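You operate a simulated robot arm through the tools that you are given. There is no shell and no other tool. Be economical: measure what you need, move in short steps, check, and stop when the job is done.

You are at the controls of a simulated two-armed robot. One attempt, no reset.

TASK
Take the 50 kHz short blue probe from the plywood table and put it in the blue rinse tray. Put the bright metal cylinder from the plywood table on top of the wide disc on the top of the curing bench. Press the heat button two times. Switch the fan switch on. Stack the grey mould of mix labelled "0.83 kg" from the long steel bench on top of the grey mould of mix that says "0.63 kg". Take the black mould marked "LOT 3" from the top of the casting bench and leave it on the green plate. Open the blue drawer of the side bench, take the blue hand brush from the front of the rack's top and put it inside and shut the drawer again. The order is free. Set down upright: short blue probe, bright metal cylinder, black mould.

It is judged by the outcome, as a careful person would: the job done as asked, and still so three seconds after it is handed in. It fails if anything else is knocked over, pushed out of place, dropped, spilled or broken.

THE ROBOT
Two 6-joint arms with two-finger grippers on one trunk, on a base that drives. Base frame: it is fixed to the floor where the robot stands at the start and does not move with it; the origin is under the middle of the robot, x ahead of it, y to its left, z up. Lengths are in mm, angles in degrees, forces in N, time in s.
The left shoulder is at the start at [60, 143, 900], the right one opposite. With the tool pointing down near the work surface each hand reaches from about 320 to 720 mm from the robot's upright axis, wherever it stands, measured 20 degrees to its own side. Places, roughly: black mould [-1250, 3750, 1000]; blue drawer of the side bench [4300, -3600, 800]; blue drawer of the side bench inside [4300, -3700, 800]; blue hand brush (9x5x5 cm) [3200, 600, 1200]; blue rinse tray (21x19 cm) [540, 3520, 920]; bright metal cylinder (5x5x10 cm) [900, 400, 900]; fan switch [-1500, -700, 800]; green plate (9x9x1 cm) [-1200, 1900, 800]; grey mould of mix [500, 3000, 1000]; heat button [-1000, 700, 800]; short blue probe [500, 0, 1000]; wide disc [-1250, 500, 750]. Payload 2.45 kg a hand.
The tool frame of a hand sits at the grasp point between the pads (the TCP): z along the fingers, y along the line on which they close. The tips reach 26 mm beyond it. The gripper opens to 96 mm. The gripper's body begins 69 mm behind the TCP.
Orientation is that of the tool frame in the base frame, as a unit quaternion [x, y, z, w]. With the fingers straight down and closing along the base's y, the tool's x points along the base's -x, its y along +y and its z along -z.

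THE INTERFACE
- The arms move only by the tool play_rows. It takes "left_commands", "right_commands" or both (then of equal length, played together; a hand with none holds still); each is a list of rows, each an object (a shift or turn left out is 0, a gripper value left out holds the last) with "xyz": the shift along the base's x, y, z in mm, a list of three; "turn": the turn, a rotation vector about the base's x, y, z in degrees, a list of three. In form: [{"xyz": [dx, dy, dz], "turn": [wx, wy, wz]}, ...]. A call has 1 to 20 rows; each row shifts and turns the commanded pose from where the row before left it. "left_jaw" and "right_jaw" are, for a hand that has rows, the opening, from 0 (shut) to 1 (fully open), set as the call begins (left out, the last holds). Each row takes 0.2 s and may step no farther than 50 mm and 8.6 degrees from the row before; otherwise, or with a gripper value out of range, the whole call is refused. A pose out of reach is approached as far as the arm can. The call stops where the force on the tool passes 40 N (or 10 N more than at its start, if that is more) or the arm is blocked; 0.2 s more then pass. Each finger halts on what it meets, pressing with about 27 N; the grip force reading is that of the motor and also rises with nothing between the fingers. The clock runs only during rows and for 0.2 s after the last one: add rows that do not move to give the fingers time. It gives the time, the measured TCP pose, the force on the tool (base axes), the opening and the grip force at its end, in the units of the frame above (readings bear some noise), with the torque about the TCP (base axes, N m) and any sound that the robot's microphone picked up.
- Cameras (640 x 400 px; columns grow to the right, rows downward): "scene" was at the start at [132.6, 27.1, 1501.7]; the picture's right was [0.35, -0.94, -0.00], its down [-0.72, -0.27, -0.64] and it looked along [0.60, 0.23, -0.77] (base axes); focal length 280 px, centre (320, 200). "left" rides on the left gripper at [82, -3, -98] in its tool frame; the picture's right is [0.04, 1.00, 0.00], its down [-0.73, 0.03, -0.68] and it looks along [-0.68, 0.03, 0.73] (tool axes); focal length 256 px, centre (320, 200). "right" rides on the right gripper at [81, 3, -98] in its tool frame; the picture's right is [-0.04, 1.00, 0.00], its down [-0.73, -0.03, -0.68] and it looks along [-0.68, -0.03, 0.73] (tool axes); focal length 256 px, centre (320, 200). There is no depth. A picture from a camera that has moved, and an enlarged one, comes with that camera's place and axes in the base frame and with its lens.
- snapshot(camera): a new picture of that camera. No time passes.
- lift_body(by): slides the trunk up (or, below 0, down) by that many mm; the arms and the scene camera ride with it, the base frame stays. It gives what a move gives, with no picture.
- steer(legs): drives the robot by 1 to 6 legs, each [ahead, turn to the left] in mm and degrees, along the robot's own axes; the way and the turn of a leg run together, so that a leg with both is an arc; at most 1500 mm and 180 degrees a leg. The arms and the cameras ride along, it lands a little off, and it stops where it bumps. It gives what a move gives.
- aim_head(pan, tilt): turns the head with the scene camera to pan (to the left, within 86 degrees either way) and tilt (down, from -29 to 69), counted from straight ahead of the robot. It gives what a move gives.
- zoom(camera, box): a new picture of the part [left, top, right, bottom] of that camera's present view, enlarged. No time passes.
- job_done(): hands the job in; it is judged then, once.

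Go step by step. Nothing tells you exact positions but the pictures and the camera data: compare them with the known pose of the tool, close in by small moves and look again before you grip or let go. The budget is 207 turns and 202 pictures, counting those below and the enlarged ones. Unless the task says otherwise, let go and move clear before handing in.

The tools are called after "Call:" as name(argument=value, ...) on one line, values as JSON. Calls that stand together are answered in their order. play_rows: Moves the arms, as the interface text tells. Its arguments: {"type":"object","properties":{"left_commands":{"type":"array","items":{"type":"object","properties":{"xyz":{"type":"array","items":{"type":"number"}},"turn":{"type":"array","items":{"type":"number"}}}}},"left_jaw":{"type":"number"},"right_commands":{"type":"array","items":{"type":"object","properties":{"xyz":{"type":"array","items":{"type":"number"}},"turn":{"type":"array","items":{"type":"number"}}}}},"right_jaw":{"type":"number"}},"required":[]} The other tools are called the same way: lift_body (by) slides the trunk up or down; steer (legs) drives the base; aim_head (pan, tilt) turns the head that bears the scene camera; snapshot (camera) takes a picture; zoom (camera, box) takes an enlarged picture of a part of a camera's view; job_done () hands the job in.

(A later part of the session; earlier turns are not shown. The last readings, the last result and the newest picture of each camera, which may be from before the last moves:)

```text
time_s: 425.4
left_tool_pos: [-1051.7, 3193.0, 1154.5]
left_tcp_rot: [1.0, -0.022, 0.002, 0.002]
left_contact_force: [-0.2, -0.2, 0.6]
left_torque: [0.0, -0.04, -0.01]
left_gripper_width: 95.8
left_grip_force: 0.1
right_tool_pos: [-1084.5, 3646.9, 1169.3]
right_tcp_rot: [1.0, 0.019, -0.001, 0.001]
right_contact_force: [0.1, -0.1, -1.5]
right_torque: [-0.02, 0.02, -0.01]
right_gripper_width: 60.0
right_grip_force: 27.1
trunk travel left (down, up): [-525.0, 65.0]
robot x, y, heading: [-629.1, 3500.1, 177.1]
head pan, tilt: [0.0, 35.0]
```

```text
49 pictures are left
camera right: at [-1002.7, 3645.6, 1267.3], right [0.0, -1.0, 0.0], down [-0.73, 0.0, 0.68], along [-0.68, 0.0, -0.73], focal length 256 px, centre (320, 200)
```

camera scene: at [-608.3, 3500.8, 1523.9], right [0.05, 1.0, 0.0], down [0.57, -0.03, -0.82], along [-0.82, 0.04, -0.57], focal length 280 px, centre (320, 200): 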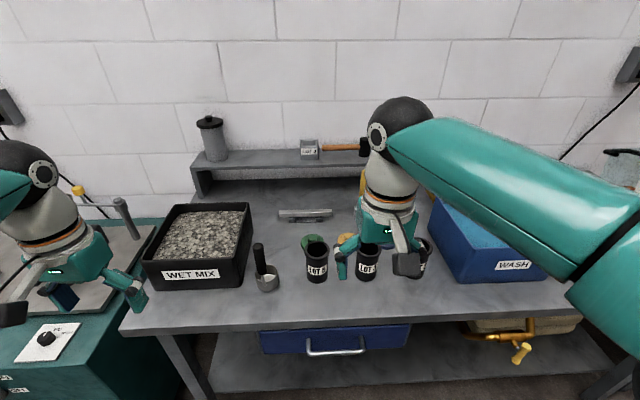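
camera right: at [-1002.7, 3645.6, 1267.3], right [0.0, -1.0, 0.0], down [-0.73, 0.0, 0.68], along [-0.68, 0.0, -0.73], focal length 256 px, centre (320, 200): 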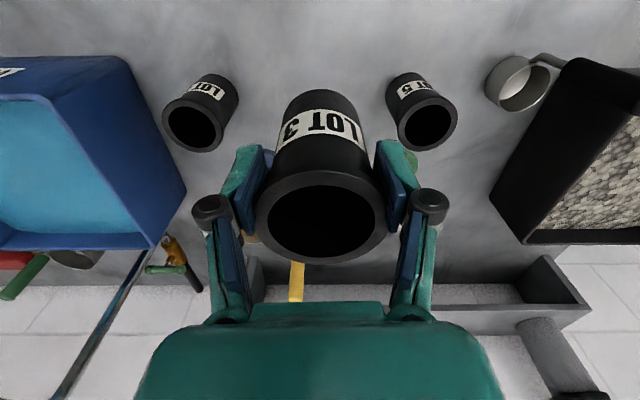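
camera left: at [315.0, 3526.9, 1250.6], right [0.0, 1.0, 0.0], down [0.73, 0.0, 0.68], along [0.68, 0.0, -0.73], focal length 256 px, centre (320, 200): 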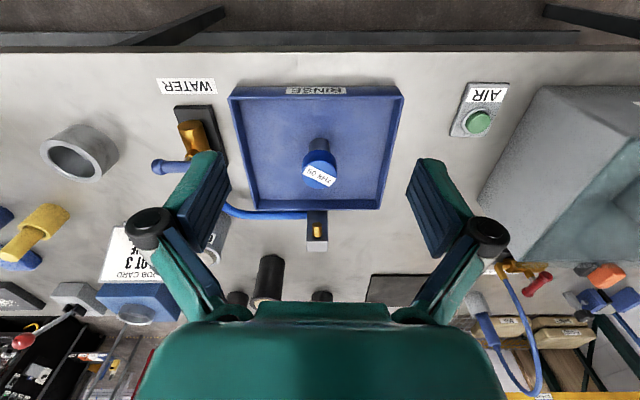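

LOT 3 is held. I drive south to the green plate at about [-1205, 1893].

Call:
steer(legs=[[-150, 0], [0, 45]])

Call:
steer(legs=[[0, 46], [1500, 0], [230, 0]])

Call:
steer(legs=[[0, -46]])

Call:
steer(legs=[[0, -43]])

Call:
snapshot(camera="scene")

```text
time_s: 429.1
left_tool_pos: [-550.6, 2976.6, 1153.4]
left_tcp_rot: [0.931, 0.365, 0.002, 0.0]
left_contact_force: [-0.3, -0.3, 0.7]
left_torque: [0.01, 0.01, 0.01]
left_gripper_width: 96.0
left_grip_force: 0.0
right_tool_pos: [-898.0, 3272.4, 1169.8]
right_tcp_rot: [0.915, 0.403, 0.0, 0.001]
right_contact_force: [-0.6, -0.1, -1.2]
right_torque: [0.04, -0.01, 0.0]
right_gripper_width: 59.7
right_grip_force: 26.5
trunk travel left (down, up): [-525.0, 65.0]
robot x, y, heading: [-492.4, 3517.8, -137.3]
head pan, tilt: [0.0, 35.0]
```

```text
time_s: 440.4
left_tool_pos: [-155.9, 1369.3, 1154.9]
left_tcp_rot: [0.706, 0.709, 0.002, 0.0]
left_contact_force: [-0.1, -0.6, -0.5]
left_torque: [0.04, 0.01, -0.01]
left_gripper_width: 96.2
left_grip_force: 0.0
right_tool_pos: [-606.1, 1313.0, 1169.1]
right_tcp_rot: [0.676, 0.737, 0.0, 0.001]
right_contact_force: [-0.9, -0.1, 0.0]
right_torque: [0.04, 0.02, -0.01]
right_gripper_width: 58.2
right_grip_force: 26.4
trunk travel left (down, up): [-525.0, 65.0]
robot x, y, heading: [-512.1, 1774.2, -90.1]
head pan, tilt: [0.0, 35.0]
```

```text
time_s: 443.1
left_tool_pos: [-551.4, 1237.7, 1155.8]
left_tcp_rot: [0.924, 0.381, 0.002, 0.001]
left_contact_force: [-0.5, -0.7, 0.1]
left_torque: [-0.02, -0.02, -0.02]
left_gripper_width: 96.1
left_grip_force: 0.1
right_tool_pos: [-907.9, 1519.2, 1169.4]
right_tcp_rot: [0.908, 0.418, -0.001, 0.001]
right_contact_force: [0.5, 0.7, -1.3]
right_torque: [-0.01, -0.01, 0.01]
right_gripper_width: 58.0
right_grip_force: 26.9
trunk travel left (down, up): [-525.0, 65.0]
robot x, y, heading: [-494.8, 1754.3, -135.2]
head pan, tilt: [0.0, 35.0]
```

```text
time_s: 445.8
left_tool_pos: [-890.5, 1417.1, 1155.7]
left_tcp_rot: [1.0, 0.015, 0.001, 0.001]
left_contact_force: [-0.4, -0.7, -0.9]
left_torque: [0.02, -0.04, 0.0]
left_gripper_width: 96.3
left_grip_force: 0.1
right_tool_pos: [-957.5, 1867.7, 1169.5]
right_tcp_rot: [0.998, 0.056, -0.001, 0.0]
right_contact_force: [0.3, -0.2, -1.0]
right_torque: [0.0, -0.02, -0.02]
right_gripper_width: 57.6
right_grip_force: 27.4
trunk travel left (down, up): [-525.0, 65.0]
robot x, y, heading: [-492.5, 1723.0, -177.8]
head pan, tilt: [0.0, 35.0]
```

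```text
48 pictures are left
camera scene: at [-641.3, 1718.9, 1523.8], right [-0.04, 1.0, 0.0], down [0.57, 0.02, -0.82], along [-0.82, -0.03, -0.57], focal length 280 px, centre (320, 200)
```

scene: 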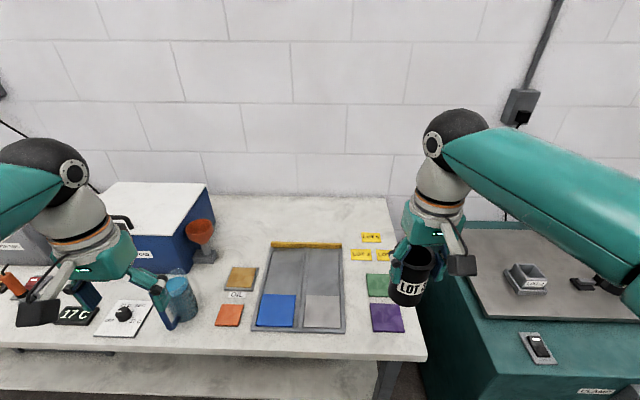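

The grip width crept from 60 to 57.6 mm; I zoom to see whether the mould is slipping.

Call:
zoom(camera="scene", box=[340, 200, 500, 350])

Call:
snapshot(camera="right")

```text
2.67 times, centred on (420, 275) of scene
camera zoom: at [-641.3, 1718.9, 1523.8], right [-0.04, 1.0, 0.0], down [0.57, 0.02, -0.82], along [-0.82, -0.03, -0.57], focal length 746 px, centre (53, 0)
```

zoom: 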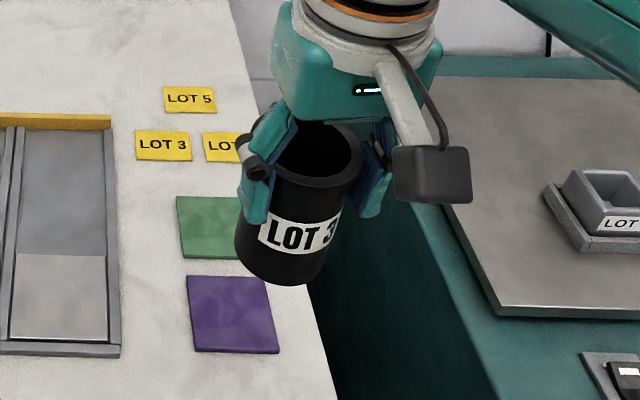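

```text
46 pictures are left
camera right: at [-876.6, 1872.3, 1268.4], right [0.07, -1.0, 0.0], down [-0.73, -0.05, 0.68], along [-0.68, -0.05, -0.73], focal length 256 px, centre (320, 200)
```

right: 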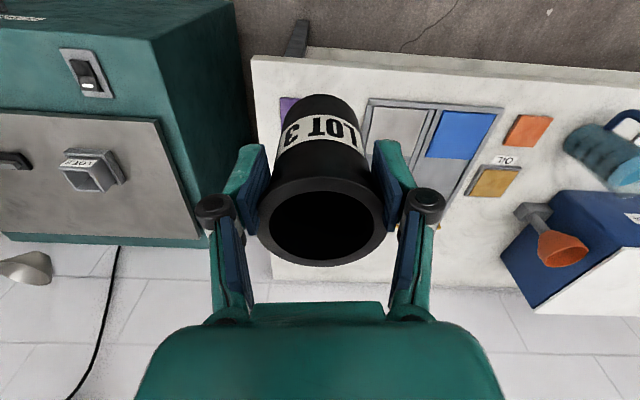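

The mould is fine, only slightly shifted. The green plate centre is about [-1200, 1890]. I drive forward 160 mm.

Call:
steer(legs=[[160, 0]])

Call:
play_rows(right_commands=[{"xyz": [-25, 10, -15]}, {"xyz": [-25, 8, -25]}, {"xyz": [-25, 5, -30]}, {"xyz": [0, 0, -40]}, {"xyz": [0, 0, -30]}, {"xyz": [0, 0, 0]}])

Call:
snapshot(camera="right")

Call:
zoom(camera="scene", box=[340, 170, 520, 340])

```text
time_s: 447.2
left_tool_pos: [-1054.1, 1412.1, 1156.1]
left_tcp_rot: [1.0, 0.014, 0.003, 0.001]
left_contact_force: [-1.1, -0.3, -0.1]
left_torque: [0.02, -0.04, -0.03]
left_gripper_width: 96.3
left_grip_force: 0.1
right_tool_pos: [-1122.2, 1860.6, 1169.6]
right_tcp_rot: [0.998, 0.056, 0.001, 0.001]
right_contact_force: [0.2, -0.2, -0.8]
right_torque: [-0.02, -0.05, 0.01]
right_gripper_width: 57.4
right_grip_force: 26.7
trunk travel left (down, up): [-525.0, 65.0]
robot x, y, heading: [-654.8, 1717.6, -177.8]
head pan, tilt: [0.0, 35.0]
```

```text
time_s: 448.6
left_tool_pos: [-1052.9, 1411.6, 1156.4]
left_tcp_rot: [1.0, 0.015, 0.002, 0.0]
left_contact_force: [0.4, 0.2, 0.7]
left_torque: [-0.01, 0.0, 0.0]
left_gripper_width: 96.0
left_grip_force: 0.1
right_tool_pos: [-1193.5, 1882.9, 1029.1]
right_tcp_rot: [0.998, 0.057, -0.001, 0.001]
right_contact_force: [0.3, -1.0, -0.5]
right_torque: [-0.01, -0.02, 0.0]
right_gripper_width: 57.2
right_grip_force: 27.2
trunk travel left (down, up): [-525.0, 65.0]
robot x, y, heading: [-653.8, 1718.0, -177.8]
head pan, tilt: [0.0, 35.0]
```

```text
45 pictures are left
camera right: at [-1112.5, 1888.6, 1128.5], right [0.07, -1.0, 0.0], down [-0.73, -0.05, 0.68], along [-0.68, -0.05, -0.73], focal length 256 px, centre (320, 200)
```

right: 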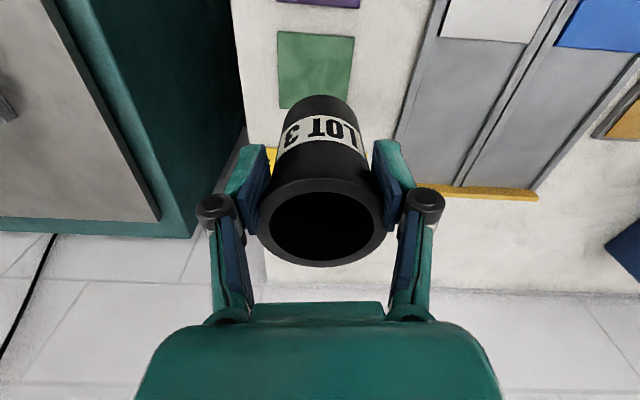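

```text
2.35 times, centred on (430, 255) of scene
camera zoom: at [-803.5, 1713.0, 1523.9], right [-0.04, 1.0, 0.0], down [0.57, 0.02, -0.82], along [-0.82, -0.03, -0.57], focal length 659 px, centre (61, 71)
```

zoom: 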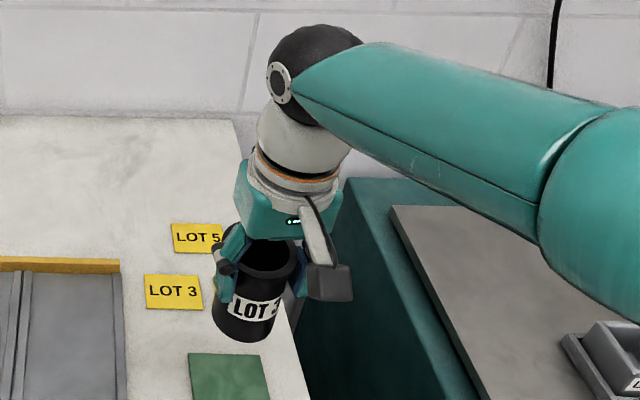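

Plate centre [-1202, 1886]. I align, lower and creep to contact.

Call:
play_rows(right_commands=[{"xyz": [-7, 2, -30]}, {"xyz": [0, 0, -30]}, {"xyz": [0, 0, -30]}, {"xyz": [0, 0, -12]}, {"xyz": [0, 0, 0]}])

Call:
zoom(camera="right", box=[240, 20, 400, 140])

Call:
zoom(camera="scene", box=[360, 220, 460, 330])

```text
time_s: 449.8
left_tool_pos: [-1053.1, 1411.7, 1157.2]
left_tcp_rot: [1.0, 0.015, 0.001, 0.001]
left_contact_force: [-0.7, 0.1, -1.0]
left_torque: [-0.01, 0.01, -0.04]
left_gripper_width: 96.0
left_grip_force: 0.1
right_tool_pos: [-1202.1, 1885.5, 929.3]
right_tcp_rot: [0.998, 0.056, -0.001, 0.001]
right_contact_force: [-0.1, 0.1, -0.9]
right_torque: [0.0, -0.01, 0.01]
right_gripper_width: 57.2
right_grip_force: 26.9
trunk travel left (down, up): [-525.0, 65.0]
robot x, y, heading: [-654.3, 1717.4, -177.9]
head pan, tilt: [0.0, 35.0]
```

```text
3.33 times, centred on (320, 80) of right
camera zoom: at [-1121.4, 1890.5, 1027.1], right [0.07, -1.0, 0.0], down [-0.73, -0.05, 0.68], along [-0.68, -0.05, -0.73], focal length 853 px, centre (320, 600)
```

zoom: 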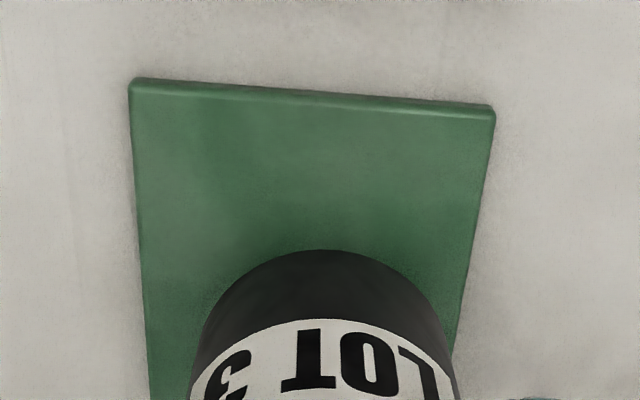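

```text
3.64 times, centred on (410, 275) of scene
camera zoom: at [-804.1, 1713.0, 1523.9], right [-0.04, 1.0, 0.0], down [0.57, 0.02, -0.82], along [-0.82, -0.03, -0.57], focal length 1018 px, centre (-7, -73)
```

zoom: 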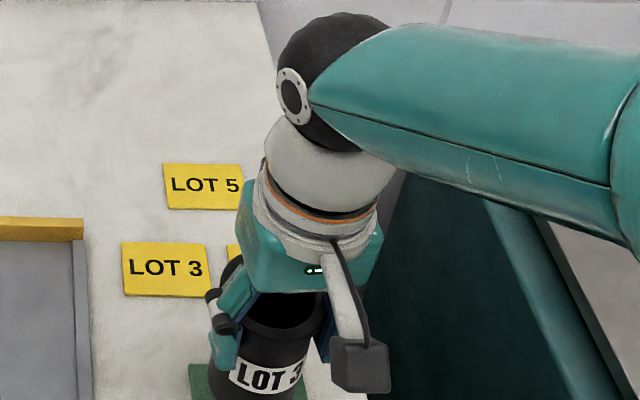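

Call:
play_rows(right_commands=[{"xyz": [-5, 2, -10]}, {"xyz": [0, 0, -6]}, {"xyz": [0, 0, 0]}])

Call:
play_rows(right_commands=[{"xyz": [0, 0, -4]}, {"xyz": [0, 0, -3]}, {"xyz": [0, 0, 0]}])

Call:
play_rows(right_commands=[{"xyz": [0, 0, -3]}, {"xyz": [0, 0, 0]}])

Call:
zoom(camera="right", box=[220, 20, 420, 280])

```text
time_s: 450.6
left_tool_pos: [-1053.6, 1411.0, 1156.9]
left_tcp_rot: [1.0, 0.016, 0.002, 0.001]
left_contact_force: [0.2, -0.6, -0.2]
left_torque: [-0.02, 0.02, 0.0]
left_gripper_width: 96.1
left_grip_force: 0.0
right_tool_pos: [-1207.3, 1888.0, 912.1]
right_tcp_rot: [0.998, 0.057, 0.0, 0.002]
right_contact_force: [0.6, -0.2, -0.8]
right_torque: [-0.02, -0.03, 0.0]
right_gripper_width: 57.3
right_grip_force: 27.0
trunk travel left (down, up): [-525.0, 65.0]
robot x, y, heading: [-653.7, 1718.3, -177.9]
head pan, tilt: [0.0, 35.0]
```

```text
time_s: 451.4
left_tool_pos: [-1053.1, 1410.8, 1157.9]
left_tcp_rot: [1.0, 0.015, 0.001, 0.001]
left_contact_force: [0.0, 1.0, -0.3]
left_torque: [-0.02, 0.01, 0.01]
left_gripper_width: 96.2
left_grip_force: 0.2
right_tool_pos: [-1207.0, 1889.3, 905.4]
right_tcp_rot: [0.998, 0.057, -0.001, 0.001]
right_contact_force: [-0.3, 0.4, 0.2]
right_torque: [0.02, -0.03, 0.01]
right_gripper_width: 57.2
right_grip_force: 27.0
trunk travel left (down, up): [-525.0, 65.0]
robot x, y, heading: [-656.6, 1717.6, -178.0]
head pan, tilt: [0.0, 35.0]
```

```text
time_s: 452.0
left_tool_pos: [-1053.4, 1411.6, 1157.6]
left_tcp_rot: [1.0, 0.015, 0.001, 0.001]
left_contact_force: [-0.5, 0.6, -0.5]
left_torque: [0.03, 0.01, 0.0]
left_gripper_width: 96.2
left_grip_force: 0.0
right_tool_pos: [-1207.4, 1887.1, 902.4]
right_tcp_rot: [0.998, 0.057, -0.001, 0.002]
right_contact_force: [0.2, 0.2, -1.1]
right_torque: [-0.03, -0.04, 0.01]
right_gripper_width: 57.0
right_grip_force: 27.4
trunk travel left (down, up): [-525.0, 65.0]
robot x, y, heading: [-654.6, 1719.1, -177.4]
head pan, tilt: [0.0, 35.0]
```

```text
1.54 times, centred on (320, 150) of right
camera zoom: at [-1125.9, 1893.3, 1000.8], right [0.07, -1.0, 0.0], down [-0.73, -0.05, 0.68], along [-0.68, -0.05, -0.73], focal length 394 px, centre (320, 277)
```

zoom: 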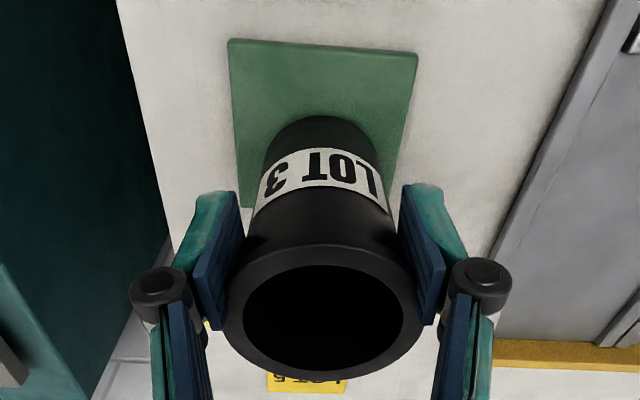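

Not touching yet; I continue creeping down.

Call:
play_rows(right_commands=[{"xyz": [-2, 0, -3]}, {"xyz": [0, 0, -2]}, {"xyz": [0, 0, 0]}])

Call:
play_rows(right_commands=[{"xyz": [0, 0, -3]}, {"xyz": [0, 0, 0]}])

Call:
play_rows(right_commands=[{"xyz": [0, 0, -3]}, {"xyz": [0, 0, 0]}])

Call:
play_rows(right_commands=[{"xyz": [0, 0, -3]}, {"xyz": [0, 0, 0]}])

```text
time_s: 452.8
left_tool_pos: [-1052.3, 1410.7, 1158.4]
left_tcp_rot: [1.0, 0.015, 0.001, 0.001]
left_contact_force: [0.2, 0.6, 0.5]
left_torque: [0.0, 0.0, 0.02]
left_gripper_width: 96.1
left_grip_force: 0.0
right_tool_pos: [-1209.2, 1887.4, 899.6]
right_tcp_rot: [0.998, 0.056, -0.002, 0.001]
right_contact_force: [1.5, -1.2, 10.6]
right_torque: [-0.1, -0.09, -0.02]
right_gripper_width: 57.1
right_grip_force: 27.2
trunk travel left (down, up): [-525.0, 65.0]
robot x, y, heading: [-653.0, 1717.2, -177.6]
head pan, tilt: [0.0, 35.0]
```

```text
time_s: 453.4
left_tool_pos: [-1051.2, 1411.6, 1158.3]
left_tcp_rot: [1.0, 0.014, 0.001, 0.002]
left_contact_force: [0.6, -0.3, 0.4]
left_torque: [0.01, -0.02, -0.01]
left_gripper_width: 96.1
left_grip_force: 0.1
right_tool_pos: [-1209.2, 1887.1, 896.0]
right_tcp_rot: [0.998, 0.057, -0.001, 0.0]
right_contact_force: [4.7, 0.1, 19.1]
right_torque: [-0.01, 0.12, 0.01]
right_gripper_width: 56.1
right_grip_force: 27.1
trunk travel left (down, up): [-525.0, 65.0]
robot x, y, heading: [-654.6, 1716.7, -178.1]
head pan, tilt: [0.0, 35.0]
```

```text
time_s: 454.0
left_tool_pos: [-1050.8, 1411.3, 1157.6]
left_tcp_rot: [1.0, 0.015, 0.001, 0.001]
left_contact_force: [0.2, -0.1, -0.1]
left_torque: [-0.04, -0.01, -0.02]
left_gripper_width: 96.0
left_grip_force: 0.1
right_tool_pos: [-1207.5, 1887.5, 894.3]
right_tcp_rot: [0.998, 0.056, -0.002, 0.0]
right_contact_force: [7.5, 0.7, 18.9]
right_torque: [-0.03, 0.09, -0.04]
right_gripper_width: 55.1
right_grip_force: 26.6
trunk travel left (down, up): [-525.0, 65.0]
robot x, y, heading: [-656.9, 1718.5, -177.9]
head pan, tilt: [0.0, 35.0]
```

```text
time_s: 454.6
left_tool_pos: [-1050.7, 1411.4, 1158.2]
left_tcp_rot: [1.0, 0.015, 0.001, 0.001]
left_contact_force: [0.6, 0.0, 0.0]
left_torque: [-0.01, -0.01, -0.01]
left_gripper_width: 95.8
left_grip_force: 0.1
right_tool_pos: [-1206.7, 1887.2, 890.9]
right_tcp_rot: [0.998, 0.058, -0.002, 0.0]
right_contact_force: [5.6, -0.7, 20.2]
right_torque: [-0.13, 0.08, 0.06]
right_gripper_width: 54.6
right_grip_force: 26.7
trunk travel left (down, up): [-525.0, 65.0]
robot x, y, heading: [-658.1, 1717.2, -178.0]
head pan, tilt: [0.0, 35.0]
```

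In contact and settling flat. I check before opening.

Call:
zoom(camera="right", box=[220, 20, 420, 280])

Call:
play_rows(right_commands=[{"xyz": [0, 0, 2]}, {"xyz": [0, 0, 0]}])

Call:
play_rows(right_commands=[{"xyz": [0, 0, 0]}, {"xyz": [0, 0, 0]}, {"xyz": [0, 0, 0]}, {"xyz": [0, 0, 0]}, {"xyz": [0, 0, 20]}, {"xyz": [0, 0, 35]}, {"xyz": [0, 0, 45]}, {"xyz": [0, 0, 45]}, {"xyz": [10, 0, 45]}, {"xyz": [30, 0, 40]}, {"xyz": [40, 0, 25]}, {"xyz": [30, 0, 0]}], right_jaw=1)

Call:
snapshot(camera="right")

Call:
zoom(camera="scene", box=[340, 200, 480, 340])

```text
1.54 times, centred on (320, 150) of right
camera zoom: at [-1126.4, 1893.4, 988.5], right [0.07, -1.0, 0.0], down [-0.73, -0.05, 0.68], along [-0.68, -0.05, -0.73], focal length 394 px, centre (320, 277)
```

zoom: 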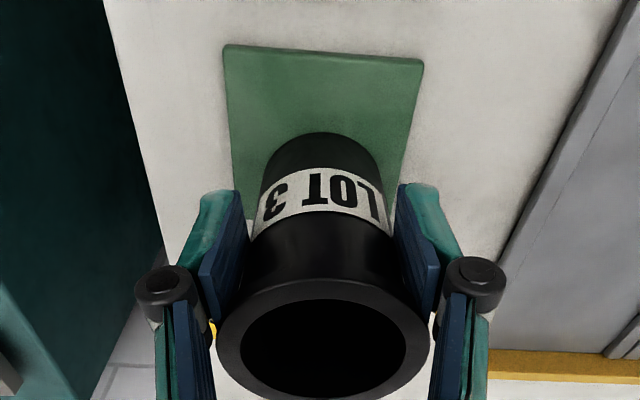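

```text
time_s: 455.2
left_tool_pos: [-1052.6, 1411.0, 1156.9]
left_tcp_rot: [1.0, 0.014, 0.001, 0.001]
left_contact_force: [-0.3, 0.0, 0.8]
left_torque: [-0.01, -0.01, 0.0]
left_gripper_width: 96.3
left_grip_force: 0.0
right_tool_pos: [-1209.7, 1888.5, 891.7]
right_tcp_rot: [0.998, 0.056, 0.0, 0.0]
right_contact_force: [2.7, 0.3, 4.9]
right_torque: [-0.04, 0.06, 0.05]
right_gripper_width: 54.3
right_grip_force: 26.6
trunk travel left (down, up): [-525.0, 65.0]
robot x, y, heading: [-655.1, 1725.0, -177.4]
head pan, tilt: [0.0, 35.0]
```

```text
time_s: 457.8
left_tool_pos: [-1052.4, 1411.8, 1157.2]
left_tcp_rot: [1.0, 0.015, 0.002, 0.002]
left_contact_force: [0.9, -0.5, -0.3]
left_torque: [-0.01, 0.01, 0.01]
left_gripper_width: 95.9
left_grip_force: 0.0
right_tool_pos: [-1097.5, 1891.8, 1147.2]
right_tcp_rot: [0.998, 0.057, 0.0, 0.001]
right_contact_force: [-0.6, 0.3, 0.0]
right_torque: [-0.02, 0.03, 0.05]
right_gripper_width: 95.8
right_grip_force: 0.0
trunk travel left (down, up): [-525.0, 65.0]
robot x, y, heading: [-657.1, 1717.6, -177.9]
head pan, tilt: [0.0, 35.0]
```

```text
39 pictures are left
camera right: at [-1015.9, 1895.8, 1245.3], right [0.07, -1.0, 0.0], down [-0.73, -0.05, 0.68], along [-0.68, -0.05, -0.73], focal length 256 px, centre (320, 200)
```

right: 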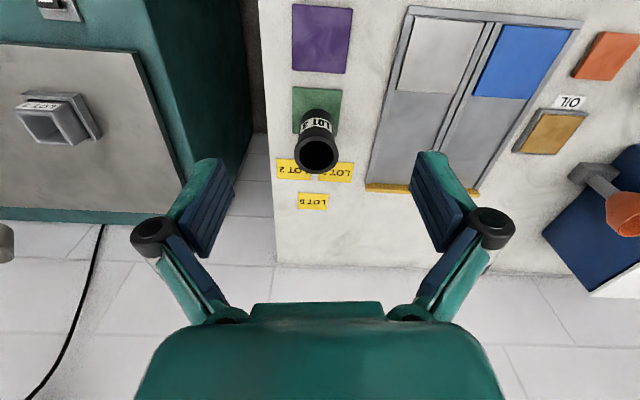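

```text
2.86 times, centred on (410, 270) of scene
camera zoom: at [-803.1, 1713.1, 1524.0], right [-0.04, 1.0, 0.0], down [0.57, 0.02, -0.82], along [-0.82, -0.03, -0.57], focal length 800 px, centre (63, 0)
```

zoom: 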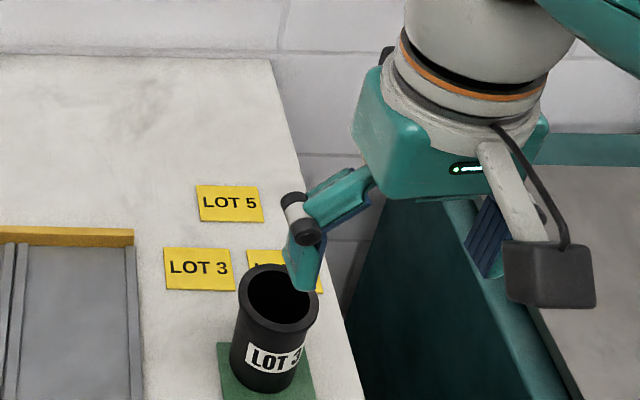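

LOT 3 stands upright on the green plate. Last job: the brush and drawer. I drive round through the gap toward the rack in the east.

Call:
steer(legs=[[-150, 0], [0, 45]])

Call:
steer(legs=[[0, 60]])

Call:
steer(legs=[[0, 23], [600, 0]])

Call:
steer(legs=[[0, 50]])

```text
time_s: 461.5
left_tool_pos: [-568.2, 1225.3, 1155.9]
left_tcp_rot: [0.917, 0.399, 0.002, 0.001]
left_contact_force: [-0.9, -0.3, -0.3]
left_torque: [0.03, -0.01, -0.01]
left_gripper_width: 96.0
left_grip_force: 0.0
right_tool_pos: [-939.8, 1530.1, 1147.4]
right_tcp_rot: [0.9, 0.436, 0.0, 0.001]
right_contact_force: [0.4, -0.1, -0.8]
right_torque: [-0.02, 0.0, -0.02]
right_gripper_width: 96.0
right_grip_force: 0.0
trunk travel left (down, up): [-525.0, 65.0]
robot x, y, heading: [-522.8, 1742.2, -132.9]
head pan, tilt: [0.0, 35.0]
```

```text
time_s: 464.9
left_tool_pos: [-99.3, 1451.2, 1157.5]
left_tcp_rot: [0.595, 0.804, 0.002, -0.001]
left_contact_force: [0.0, 0.1, 0.7]
left_torque: [0.0, 0.0, 0.02]
left_gripper_width: 96.0
left_grip_force: 0.0
right_tool_pos: [-549.8, 1280.2, 1147.3]
right_tcp_rot: [0.562, 0.827, 0.0, 0.002]
right_contact_force: [0.1, 0.2, -0.3]
right_torque: [-0.01, 0.04, 0.02]
right_gripper_width: 95.9
right_grip_force: 0.1
trunk travel left (down, up): [-525.0, 65.0]
robot x, y, heading: [-565.6, 1733.5, -72.5]
head pan, tilt: [0.0, 35.0]
```

```text
time_s: 469.7
left_tool_pos: [361.9, 1185.6, 1157.2]
left_tcp_rot: [0.429, 0.903, 0.002, -0.002]
left_contact_force: [0.4, -0.6, 0.1]
left_torque: [0.0, 0.04, 0.01]
left_gripper_width: 95.8
left_grip_force: 0.0
right_tool_pos: [8.3, 859.0, 1148.3]
right_tcp_rot: [0.392, 0.92, 0.001, 0.0]
right_contact_force: [0.4, -0.3, 0.3]
right_torque: [-0.03, 0.0, 0.02]
right_gripper_width: 96.0
right_grip_force: 0.0
trunk travel left (down, up): [-525.0, 65.0]
robot x, y, heading: [-173.4, 1277.1, -50.2]
head pan, tilt: [0.0, 35.0]
```

```text
time_s: 472.6
left_tool_pos: [240.1, 1628.0, 1159.0]
left_tcp_rot: [0.008, 1.0, 0.001, -0.001]
left_contact_force: [-0.7, -0.8, 1.1]
left_torque: [0.03, -0.01, 0.01]
left_gripper_width: 95.9
left_grip_force: 0.1
right_tool_pos: [261.8, 1146.7, 1148.2]
right_tcp_rot: [-0.034, 0.999, 0.001, 0.001]
right_contact_force: [-0.2, -1.0, 0.1]
right_torque: [0.02, -0.02, 0.02]
right_gripper_width: 96.0
right_grip_force: 0.1
trunk travel left (down, up): [-525.0, 65.0]
robot x, y, heading: [-169.0, 1235.4, -0.8]
head pan, tilt: [0.0, 35.0]
```

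I tuck the left hand and drive through the gap.

Call:
play_rows(left_commands=[{"xyz": [0, -45, 0]}, {"xyz": [0, -45, 0]}, {"xyz": [0, -45, 0]}, {"xyz": [0, -35, 0]}])

Call:
steer(legs=[[1500, 0], [900, 0]])

Call:
aim_head(pan=-35, tilt=15)

Call:
snapshot(camera="scene")

```text
time_s: 473.6
left_tool_pos: [238.3, 1457.5, 1159.0]
left_tcp_rot: [0.007, 1.0, 0.001, -0.003]
left_contact_force: [0.0, 0.6, -0.5]
left_torque: [0.0, 0.02, 0.0]
left_gripper_width: 96.0
left_grip_force: 0.2
right_tool_pos: [262.5, 1145.4, 1149.0]
right_tcp_rot: [-0.034, 0.999, 0.0, 0.001]
right_contact_force: [0.1, -0.4, 1.1]
right_torque: [-0.03, 0.0, -0.02]
right_gripper_width: 96.0
right_grip_force: 0.1
trunk travel left (down, up): [-525.0, 65.0]
robot x, y, heading: [-173.8, 1237.1, -0.9]
head pan, tilt: [0.0, 35.0]
```

```text
time_s: 485.2
left_tool_pos: [2564.1, 1463.0, 1159.5]
left_tcp_rot: [-0.004, 1.0, 0.001, -0.001]
left_contact_force: [0.2, -0.6, -0.3]
left_torque: [-0.02, 0.02, -0.05]
left_gripper_width: 95.9
left_grip_force: 0.0
right_tool_pos: [2593.6, 1151.4, 1149.7]
right_tcp_rot: [-0.045, 0.999, 0.0, -0.001]
right_contact_force: [0.3, -0.5, 0.4]
right_torque: [0.0, -0.01, 0.01]
right_gripper_width: 95.9
right_grip_force: 0.0
trunk travel left (down, up): [-525.0, 65.0]
robot x, y, heading: [2155.8, 1234.4, 0.1]
head pan, tilt: [0.0, 35.0]
```

```text
time_s: 486.2
left_tool_pos: [2562.6, 1462.1, 1159.9]
left_tcp_rot: [-0.003, 1.0, 0.001, -0.002]
left_contact_force: [-0.2, 0.1, 0.2]
left_torque: [-0.04, 0.0, 0.04]
left_gripper_width: 96.0
left_grip_force: 0.0
right_tool_pos: [2593.4, 1151.8, 1149.0]
right_tcp_rot: [-0.045, 0.999, 0.001, 0.001]
right_contact_force: [0.4, 0.1, 0.6]
right_torque: [0.01, 0.02, -0.03]
right_gripper_width: 96.2
right_grip_force: 0.1
trunk travel left (down, up): [-525.0, 65.0]
robot x, y, heading: [2155.2, 1237.0, 0.4]
head pan, tilt: [-35.0, 15.0]
```

```text
37 pictures are left
camera scene: at [2293.4, 1183.2, 1555.8], right [-0.57, -0.82, 0.0], down [-0.21, 0.15, -0.97], along [0.8, -0.55, -0.26], focal length 280 px, centre (320, 200)
```

scene: 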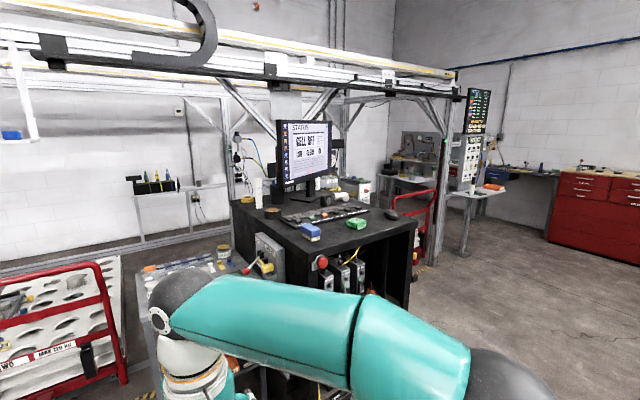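

The rack (black cabinet) is ahead; a blue brush lies on its front top near [3073, 690]. I raise the trunk and drive in front of it.

Call:
steer(legs=[[0, -59], [770, 0]])

Call:
steer(legs=[[0, 59]])

Call:
lift_body(by=64)

Call:
aim_head(pan=10, tilt=25)

Call:
snapshot(camera="scene")

```text
time_s: 493.4
left_tool_pos: [2981.6, 342.4, 1158.4]
left_tcp_rot: [0.482, 0.876, 0.002, -0.001]
left_contact_force: [0.6, -0.4, 0.6]
left_torque: [0.05, -0.01, -0.01]
left_gripper_width: 96.0
left_grip_force: 0.1
right_tool_pos: [2734.6, 152.2, 1148.1]
right_tcp_rot: [0.445, 0.896, 0.001, 0.001]
right_contact_force: [0.0, 0.2, 0.4]
right_torque: [-0.03, 0.03, -0.02]
right_gripper_width: 95.9
right_grip_force: 0.1
trunk travel left (down, up): [-525.0, 65.0]
robot x, y, heading: [2574.4, 569.5, -57.7]
head pan, tilt: [-35.0, 15.0]
```

```text
time_s: 496.8
left_tool_pos: [2976.5, 802.7, 1160.9]
left_tcp_rot: [-0.014, 1.0, 0.001, -0.001]
left_contact_force: [0.7, 0.5, 0.1]
left_torque: [0.01, -0.01, 0.03]
left_gripper_width: 95.8
left_grip_force: 0.1
right_tool_pos: [3012.6, 493.2, 1149.2]
right_tcp_rot: [-0.056, 0.998, 0.001, 0.001]
right_contact_force: [0.5, 0.2, 0.0]
right_torque: [0.03, -0.02, 0.0]
right_gripper_width: 96.3
right_grip_force: 0.0
trunk travel left (down, up): [-525.0, 65.0]
robot x, y, heading: [2574.1, 526.0, 1.2]
head pan, tilt: [-35.0, 15.0]
```

```text
time_s: 497.8
left_tool_pos: [2977.5, 803.0, 1223.9]
left_tcp_rot: [-0.014, 1.0, 0.001, -0.002]
left_contact_force: [-0.2, 0.3, -0.6]
left_torque: [-0.04, 0.01, 0.01]
left_gripper_width: 96.1
left_grip_force: 0.1
right_tool_pos: [3013.4, 495.0, 1215.1]
right_tcp_rot: [-0.056, 0.998, 0.0, 0.001]
right_contact_force: [0.4, 1.0, 0.5]
right_torque: [-0.01, 0.0, 0.01]
right_gripper_width: 96.2
right_grip_force: 0.0
trunk travel left (down, up): [-589.0, 1.0]
robot x, y, heading: [2575.0, 527.0, 0.9]
head pan, tilt: [-35.0, 15.0]
```

```text
time_s: 498.9
left_tool_pos: [2977.0, 801.2, 1224.0]
left_tcp_rot: [-0.013, 1.0, 0.001, -0.002]
left_contact_force: [0.3, 0.0, -0.6]
left_torque: [-0.02, 0.02, 0.01]
left_gripper_width: 96.1
left_grip_force: 0.1
right_tool_pos: [3014.2, 494.0, 1214.1]
right_tcp_rot: [-0.056, 0.998, 0.001, 0.001]
right_contact_force: [-0.5, -0.3, 0.3]
right_torque: [-0.01, 0.03, 0.01]
right_gripper_width: 96.0
right_grip_force: 0.1
trunk travel left (down, up): [-589.0, 1.0]
robot x, y, heading: [2575.4, 525.3, 1.4]
head pan, tilt: [10.0, 25.0]
```

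```text
36 pictures are left
camera scene: at [2726.9, 546.3, 1603.7], right [0.19, -0.98, 0.0], down [-0.42, -0.08, -0.91], along [0.89, 0.17, -0.42], focal length 280 px, centre (320, 200)
```

scene: 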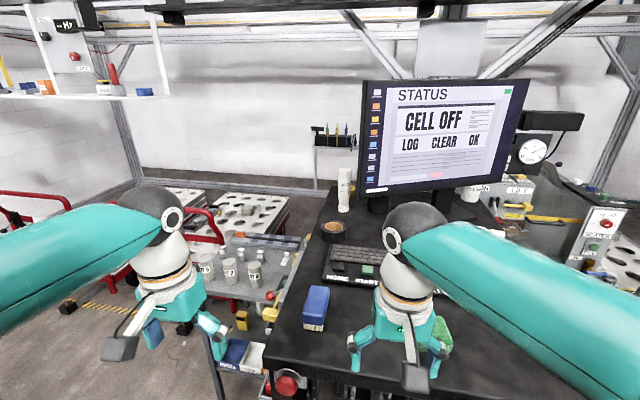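

The blue brush is at about [3157, 637], top ~1165, lying lengthwise away from me. I bring the left hand above it and pull the right hand back.

Call:
play_rows(left_commands=[{"xyz": [0, -30, 25]}, {"xyz": [10, -35, 10]}, {"xyz": [25, -35, 0]}, {"xyz": [35, -30, 0]}, {"xyz": [35, -20, 0]}, {"xyz": [35, -14, 0]}, {"xyz": [20, 0, 0]}, {"xyz": [0, 0, 0]}], right_commands=[{"xyz": [-25, -10, 0]}, {"xyz": [-25, -10, 0]}, {"xyz": [-25, -10, 0]}, {"xyz": [-25, -10, 0]}, {"xyz": [0, 0, 0]}, {"xyz": [0, 0, 0]}, {"xyz": [0, 0, 0]}, {"xyz": [0, 0, 0]}])

Call:
snapshot(camera="left")

```text
time_s: 500.8
left_tool_pos: [3128.1, 641.2, 1257.0]
left_tcp_rot: [-0.014, 1.0, 0.001, -0.002]
left_contact_force: [-0.4, -1.0, -0.9]
left_torque: [0.01, 0.0, -0.02]
left_gripper_width: 96.2
left_grip_force: 0.1
left hand out of reach, approached as far as the arm can: row 7
right_tool_pos: [2913.3, 453.4, 1212.6]
right_tcp_rot: [-0.056, 0.998, 0.001, 0.001]
right_contact_force: [0.4, 0.4, -0.3]
right_torque: [0.06, 0.0, -0.03]
right_gripper_width: 95.7
right_grip_force: 0.0
trunk travel left (down, up): [-589.0, 1.0]
robot x, y, heading: [2574.2, 530.5, 1.0]
head pan, tilt: [10.0, 25.0]
```

```text
35 pictures are left
camera left: at [3048.1, 634.1, 1354.3], right [-0.07, 1.0, 0.0], down [0.73, 0.05, 0.68], along [0.67, 0.05, -0.74], focal length 256 px, centre (320, 200)
```

left: 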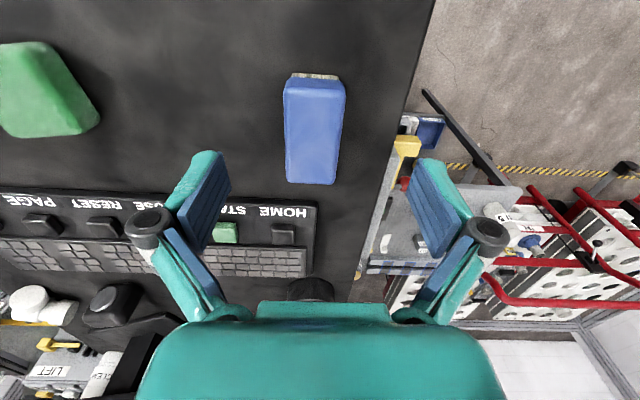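

Call:
play_rows(left_commands=[{"xyz": [8, -3, -25]}, {"xyz": [5, -1, -25]}, {"xyz": [0, 0, -25]}, {"xyz": [0, 0, -10]}, {"xyz": [0, 0, 0]}])

Call:
snapshot(camera="left")

```text
time_s: 501.9
left_tool_pos: [3140.8, 636.9, 1170.5]
left_tcp_rot: [-0.014, 1.0, 0.001, -0.002]
left_contact_force: [-0.1, -0.7, -0.7]
left_torque: [0.02, -0.01, -0.01]
left_gripper_width: 96.2
left_grip_force: 0.1
right_tool_pos: [2914.1, 453.6, 1212.5]
right_tcp_rot: [-0.056, 0.998, 0.001, 0.0]
right_contact_force: [0.7, -0.1, 0.4]
right_torque: [-0.02, 0.02, 0.01]
right_gripper_width: 95.9
right_grip_force: 0.1
trunk travel left (down, up): [-589.0, 1.0]
robot x, y, heading: [2576.7, 527.4, 1.2]
head pan, tilt: [10.0, 25.0]
```

```text
34 pictures are left
camera left: at [3060.8, 630.3, 1269.6], right [-0.07, 1.0, 0.0], down [0.73, 0.05, 0.68], along [0.68, 0.05, -0.74], focal length 256 px, centre (320, 200)
```

left: 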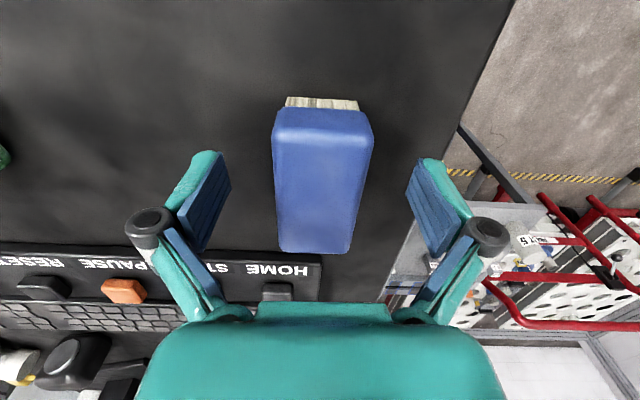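

Call:
play_rows(left_commands=[{"xyz": [0, -1, -8]}, {"xyz": [0, 0, -6]}, {"xyz": [0, 0, 0]}])

Call:
play_rows(left_commands=[{"xyz": [0, 0, 0]}, {"xyz": [0, 0, 0]}, {"xyz": [0, 0, 0]}, {"xyz": [0, 0, 0]}, {"xyz": [0, 0, 15]}, {"xyz": [0, 0, 25]}, {"xyz": [-10, 0, 30]}, {"xyz": [-30, 0, 20]}, {"xyz": [-40, 0, 0]}, {"xyz": [-40, 0, 0]}, {"xyz": [-40, 0, 0]}], left_jaw=0)

Call:
snapshot(camera="left")

```text
time_s: 502.8
left_tool_pos: [3141.8, 636.3, 1157.7]
left_tcp_rot: [-0.015, 1.0, 0.001, -0.002]
left_contact_force: [0.0, 0.4, 0.7]
left_torque: [0.0, 0.0, -0.01]
left_gripper_width: 96.1
left_grip_force: 0.1
right_tool_pos: [2913.3, 453.6, 1212.1]
right_tcp_rot: [-0.055, 0.998, 0.001, 0.001]
right_contact_force: [0.4, 0.6, -0.5]
right_torque: [0.02, 0.03, 0.0]
right_gripper_width: 95.8
right_grip_force: 0.0
trunk travel left (down, up): [-589.0, 1.0]
robot x, y, heading: [2577.0, 529.1, 0.8]
head pan, tilt: [10.0, 25.0]
```

```text
time_s: 505.1
left_tool_pos: [2980.4, 637.4, 1247.3]
left_tcp_rot: [-0.014, 1.0, 0.0, -0.001]
left_contact_force: [-0.9, 0.2, -1.4]
left_torque: [-0.05, -0.01, 0.01]
left_gripper_width: 43.5
left_grip_force: 27.4
right_tool_pos: [2913.0, 453.7, 1212.9]
right_tcp_rot: [-0.055, 0.998, 0.002, 0.002]
right_contact_force: [-0.5, 0.1, 1.0]
right_torque: [-0.02, -0.06, -0.03]
right_gripper_width: 95.9
right_grip_force: 0.0
trunk travel left (down, up): [-589.0, 1.0]
robot x, y, heading: [2576.1, 526.3, 1.0]
head pan, tilt: [10.0, 25.0]
```

```text
33 pictures are left
camera left: at [2899.5, 630.7, 1345.8], right [-0.07, 1.0, 0.0], down [0.73, 0.05, 0.68], along [0.68, 0.05, -0.74], focal length 256 px, centre (320, 200)
```

left: 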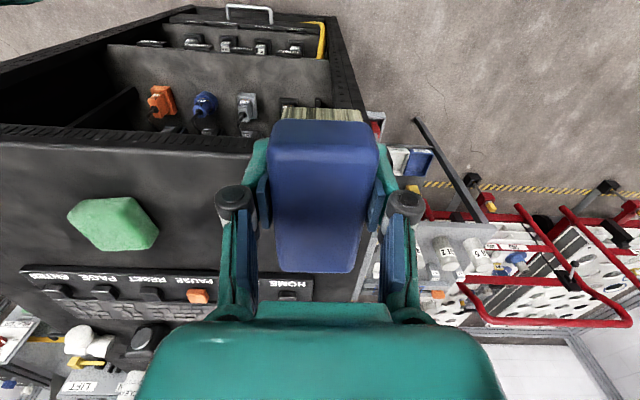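

The brush is held. I back away and head south toward the side bench.

Call:
steer(legs=[[-230, 0], [0, -45]])

Call:
steer(legs=[[0, -45]])

Call:
aim_head(pan=15, tilt=15)

Call:
snapshot(camera="scene")

```text
time_s: 509.1
left_tool_pos: [2716.5, 320.5, 1247.1]
left_tcp_rot: [0.36, 0.933, 0.002, -0.001]
left_contact_force: [0.4, -0.7, -1.8]
left_torque: [0.01, 0.03, -0.01]
left_gripper_width: 43.5
left_grip_force: 26.7
right_tool_pos: [2540.8, 235.3, 1212.9]
right_tcp_rot: [0.321, 0.947, 0.001, 0.002]
right_contact_force: [0.2, 0.3, -0.4]
right_torque: [-0.02, 0.01, 0.01]
right_gripper_width: 96.3
right_grip_force: 0.1
trunk travel left (down, up): [-589.0, 1.0]
robot x, y, heading: [2368.8, 543.2, -42.7]
head pan, tilt: [10.0, 25.0]
```

```text
time_s: 511.8
left_tool_pos: [2463.2, 137.1, 1246.9]
left_tcp_rot: [0.685, 0.728, 0.001, 0.0]
left_contact_force: [-0.5, -0.6, -0.4]
left_torque: [0.02, 0.0, 0.0]
left_gripper_width: 43.4
left_grip_force: 27.4
right_tool_pos: [2276.6, 200.0, 1212.5]
right_tcp_rot: [0.653, 0.757, 0.0, 0.001]
right_contact_force: [0.3, 0.5, -0.1]
right_torque: [0.01, 0.01, -0.01]
right_gripper_width: 96.2
right_grip_force: 0.0
trunk travel left (down, up): [-589.0, 1.0]
robot x, y, heading: [2393.6, 542.1, -86.5]
head pan, tilt: [10.0, 25.0]
```

```text
time_s: 512.5
left_tool_pos: [2463.8, 137.0, 1248.4]
left_tcp_rot: [0.685, 0.729, 0.003, 0.001]
left_contact_force: [0.3, -0.5, -1.3]
left_torque: [-0.01, -0.03, 0.03]
left_gripper_width: 43.6
left_grip_force: 27.3
right_tool_pos: [2276.4, 199.3, 1213.6]
right_tcp_rot: [0.655, 0.756, -0.001, 0.001]
right_contact_force: [-1.3, -0.6, -0.3]
right_torque: [-0.01, 0.0, 0.0]
right_gripper_width: 95.9
right_grip_force: 0.0
trunk travel left (down, up): [-589.0, 1.0]
robot x, y, heading: [2394.9, 542.3, -86.9]
head pan, tilt: [15.0, 15.0]
```

```text
32 pictures are left
camera scene: at [2426.2, 393.3, 1619.8], right [-0.95, -0.32, 0.0], down [-0.08, 0.25, -0.97], along [0.31, -0.92, -0.26], focal length 280 px, centre (320, 200)
```

scene: 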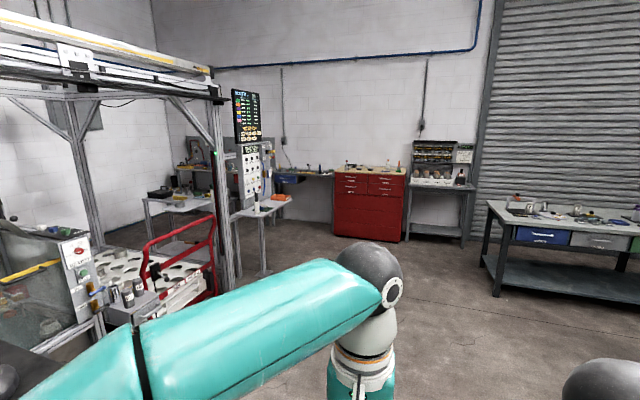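

The blue drawer of the side bench is visible far ahead near [4290, -3640]. I drive there in stages.

Call:
steer(legs=[[1500, 0], [1300, 0]])

Call:
steer(legs=[[0, 64]])

Call:
aim_head(pan=-10, tilt=20)

Call:
snapshot(camera="scene")

```text
time_s: 526.4
left_tool_pos: [2558.0, -2675.7, 1247.6]
left_tcp_rot: [0.7, 0.714, 0.002, -0.001]
left_contact_force: [-0.7, -0.1, -1.4]
left_torque: [0.02, 0.0, 0.03]
left_gripper_width: 43.2
left_grip_force: 26.9
right_tool_pos: [2373.5, -2606.1, 1212.9]
right_tcp_rot: [0.67, 0.742, 0.001, 0.001]
right_contact_force: [-0.8, -0.3, -0.7]
right_torque: [0.0, 0.01, -0.01]
right_gripper_width: 96.1
right_grip_force: 0.1
trunk travel left (down, up): [-589.0, 1.0]
robot x, y, heading: [2503.9, -2268.9, -89.1]
head pan, tilt: [15.0, 15.0]
```

```text
time_s: 530.0
left_tool_pos: [2899.3, -2396.5, 1248.8]
left_tcp_rot: [0.211, 0.978, 0.001, -0.001]
left_contact_force: [0.2, 0.6, -0.9]
left_torque: [0.01, 0.02, 0.0]
left_gripper_width: 43.5
left_grip_force: 27.6
right_tool_pos: [2758.0, -2532.0, 1212.9]
right_tcp_rot: [0.17, 0.985, 0.001, 0.001]
right_contact_force: [-0.4, -0.4, 0.3]
right_torque: [0.01, 0.0, -0.02]
right_gripper_width: 96.2
right_grip_force: 0.1
trunk travel left (down, up): [-589.0, 1.0]
robot x, y, heading: [2492.9, -2303.3, -24.7]
head pan, tilt: [15.0, 15.0]
```

```text
time_s: 530.9
left_tool_pos: [2898.3, -2397.7, 1248.7]
left_tcp_rot: [0.211, 0.977, 0.002, -0.002]
left_contact_force: [-1.0, -0.4, -0.7]
left_torque: [0.01, 0.0, -0.01]
left_gripper_width: 43.4
left_grip_force: 27.5
right_tool_pos: [2756.4, -2534.9, 1214.4]
right_tcp_rot: [0.17, 0.985, 0.001, 0.0]
right_contact_force: [-0.3, -0.1, 0.2]
right_torque: [0.04, 0.0, 0.0]
right_gripper_width: 96.2
right_grip_force: 0.0
trunk travel left (down, up): [-589.0, 1.0]
robot x, y, heading: [2489.3, -2304.3, -24.9]
head pan, tilt: [-10.0, 20.0]
```

```text
31 pictures are left
camera scene: at [2623.8, -2382.2, 1611.7], right [-0.57, -0.82, 0.0], down [-0.28, 0.2, -0.94], along [0.77, -0.53, -0.34], focal length 280 px, centre (320, 200)
```

scene: 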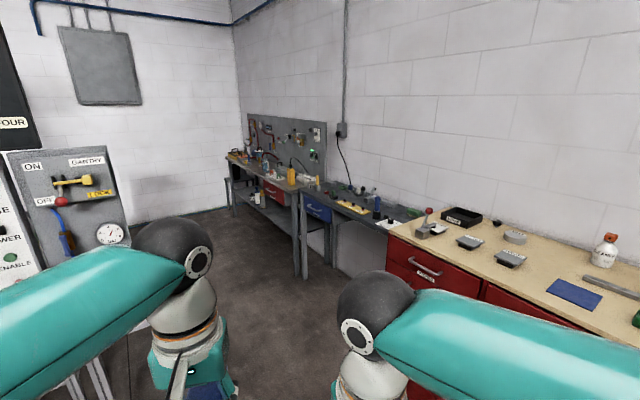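

Route is clear. I drive on to stand in front of the blue drawer.

Call:
steer(legs=[[0, 5], [1500, 0], [330, 0]])

Call:
steer(legs=[[0, -68]])

Call:
lift_body(by=-64)

Call:
aim_head(pan=0, tilt=45)

Call:
snapshot(camera="scene")

```text
time_s: 540.8
left_tool_pos: [4636.6, -2989.0, 1248.5]
left_tcp_rot: [0.17, 0.985, 0.001, -0.002]
left_contact_force: [-0.4, 0.1, 0.0]
left_torque: [0.01, 0.0, -0.01]
left_gripper_width: 43.9
left_grip_force: 26.5
right_tool_pos: [4505.3, -3135.3, 1214.7]
right_tcp_rot: [0.128, 0.992, 0.0, 0.0]
right_contact_force: [-0.6, 0.4, 0.5]
right_torque: [-0.05, 0.04, 0.02]
right_gripper_width: 96.2
right_grip_force: 0.1
trunk travel left (down, up): [-589.0, 1.0]
robot x, y, heading: [4222.4, -2930.7, -19.6]
head pan, tilt: [-10.0, 20.0]
```

```text
time_s: 544.5
left_tool_pos: [4319.7, -3339.9, 1248.5]
left_tcp_rot: [0.695, 0.719, 0.002, -0.001]
left_contact_force: [0.2, -0.7, -0.8]
left_torque: [0.03, 0.01, -0.02]
left_gripper_width: 43.5
left_grip_force: 26.9
right_tool_pos: [4136.5, -3273.0, 1213.9]
right_tcp_rot: [0.664, 0.748, 0.0, 0.0]
right_contact_force: [0.5, 0.6, 0.1]
right_torque: [0.01, -0.02, -0.02]
right_gripper_width: 96.0
right_grip_force: 0.1
trunk travel left (down, up): [-589.0, 1.0]
robot x, y, heading: [4263.1, -2929.4, -87.3]
head pan, tilt: [-10.0, 20.0]
```

```text
time_s: 545.6
left_tool_pos: [4319.5, -3338.1, 1185.3]
left_tcp_rot: [0.695, 0.719, 0.002, 0.001]
left_contact_force: [-0.2, -0.3, -0.5]
left_torque: [0.02, -0.02, 0.01]
left_gripper_width: 43.2
left_grip_force: 27.1
right_tool_pos: [4134.9, -3271.8, 1149.9]
right_tcp_rot: [0.664, 0.748, 0.001, 0.001]
right_contact_force: [0.0, 0.4, 0.6]
right_torque: [-0.01, 0.0, -0.04]
right_gripper_width: 96.1
right_grip_force: 0.0
trunk travel left (down, up): [-525.0, 65.0]
robot x, y, heading: [4264.8, -2930.4, -87.8]
head pan, tilt: [-10.0, 20.0]
```

```text
time_s: 546.5
left_tool_pos: [4320.6, -3339.1, 1186.1]
left_tcp_rot: [0.696, 0.718, 0.001, -0.001]
left_contact_force: [0.0, -0.1, -1.2]
left_torque: [0.0, -0.03, 0.01]
left_gripper_width: 43.5
left_grip_force: 26.7
right_tool_pos: [4134.8, -3272.4, 1151.6]
right_tcp_rot: [0.664, 0.748, 0.0, 0.002]
right_contact_force: [-0.9, 1.1, 0.6]
right_torque: [-0.03, 0.01, 0.0]
right_gripper_width: 96.2
right_grip_force: 0.0
trunk travel left (down, up): [-525.0, 65.0]
robot x, y, heading: [4261.8, -2932.1, -87.5]
head pan, tilt: [0.0, 45.0]
```

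```text
30 pictures are left
camera scene: at [4269.6, -3073.7, 1509.1], right [-1.0, -0.04, 0.0], down [-0.03, 0.71, -0.71], along [0.03, -0.71, -0.71], focal length 280 px, centre (320, 200)
```

scene: 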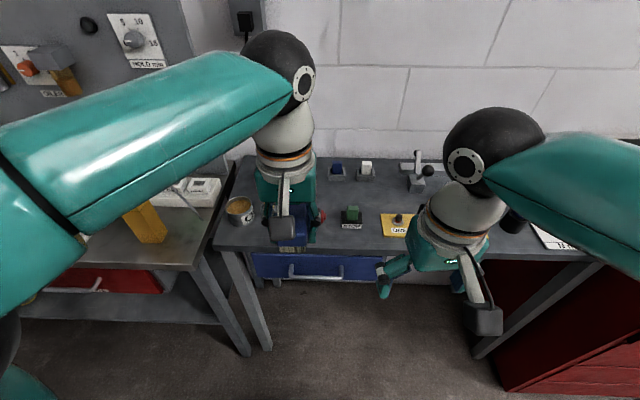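

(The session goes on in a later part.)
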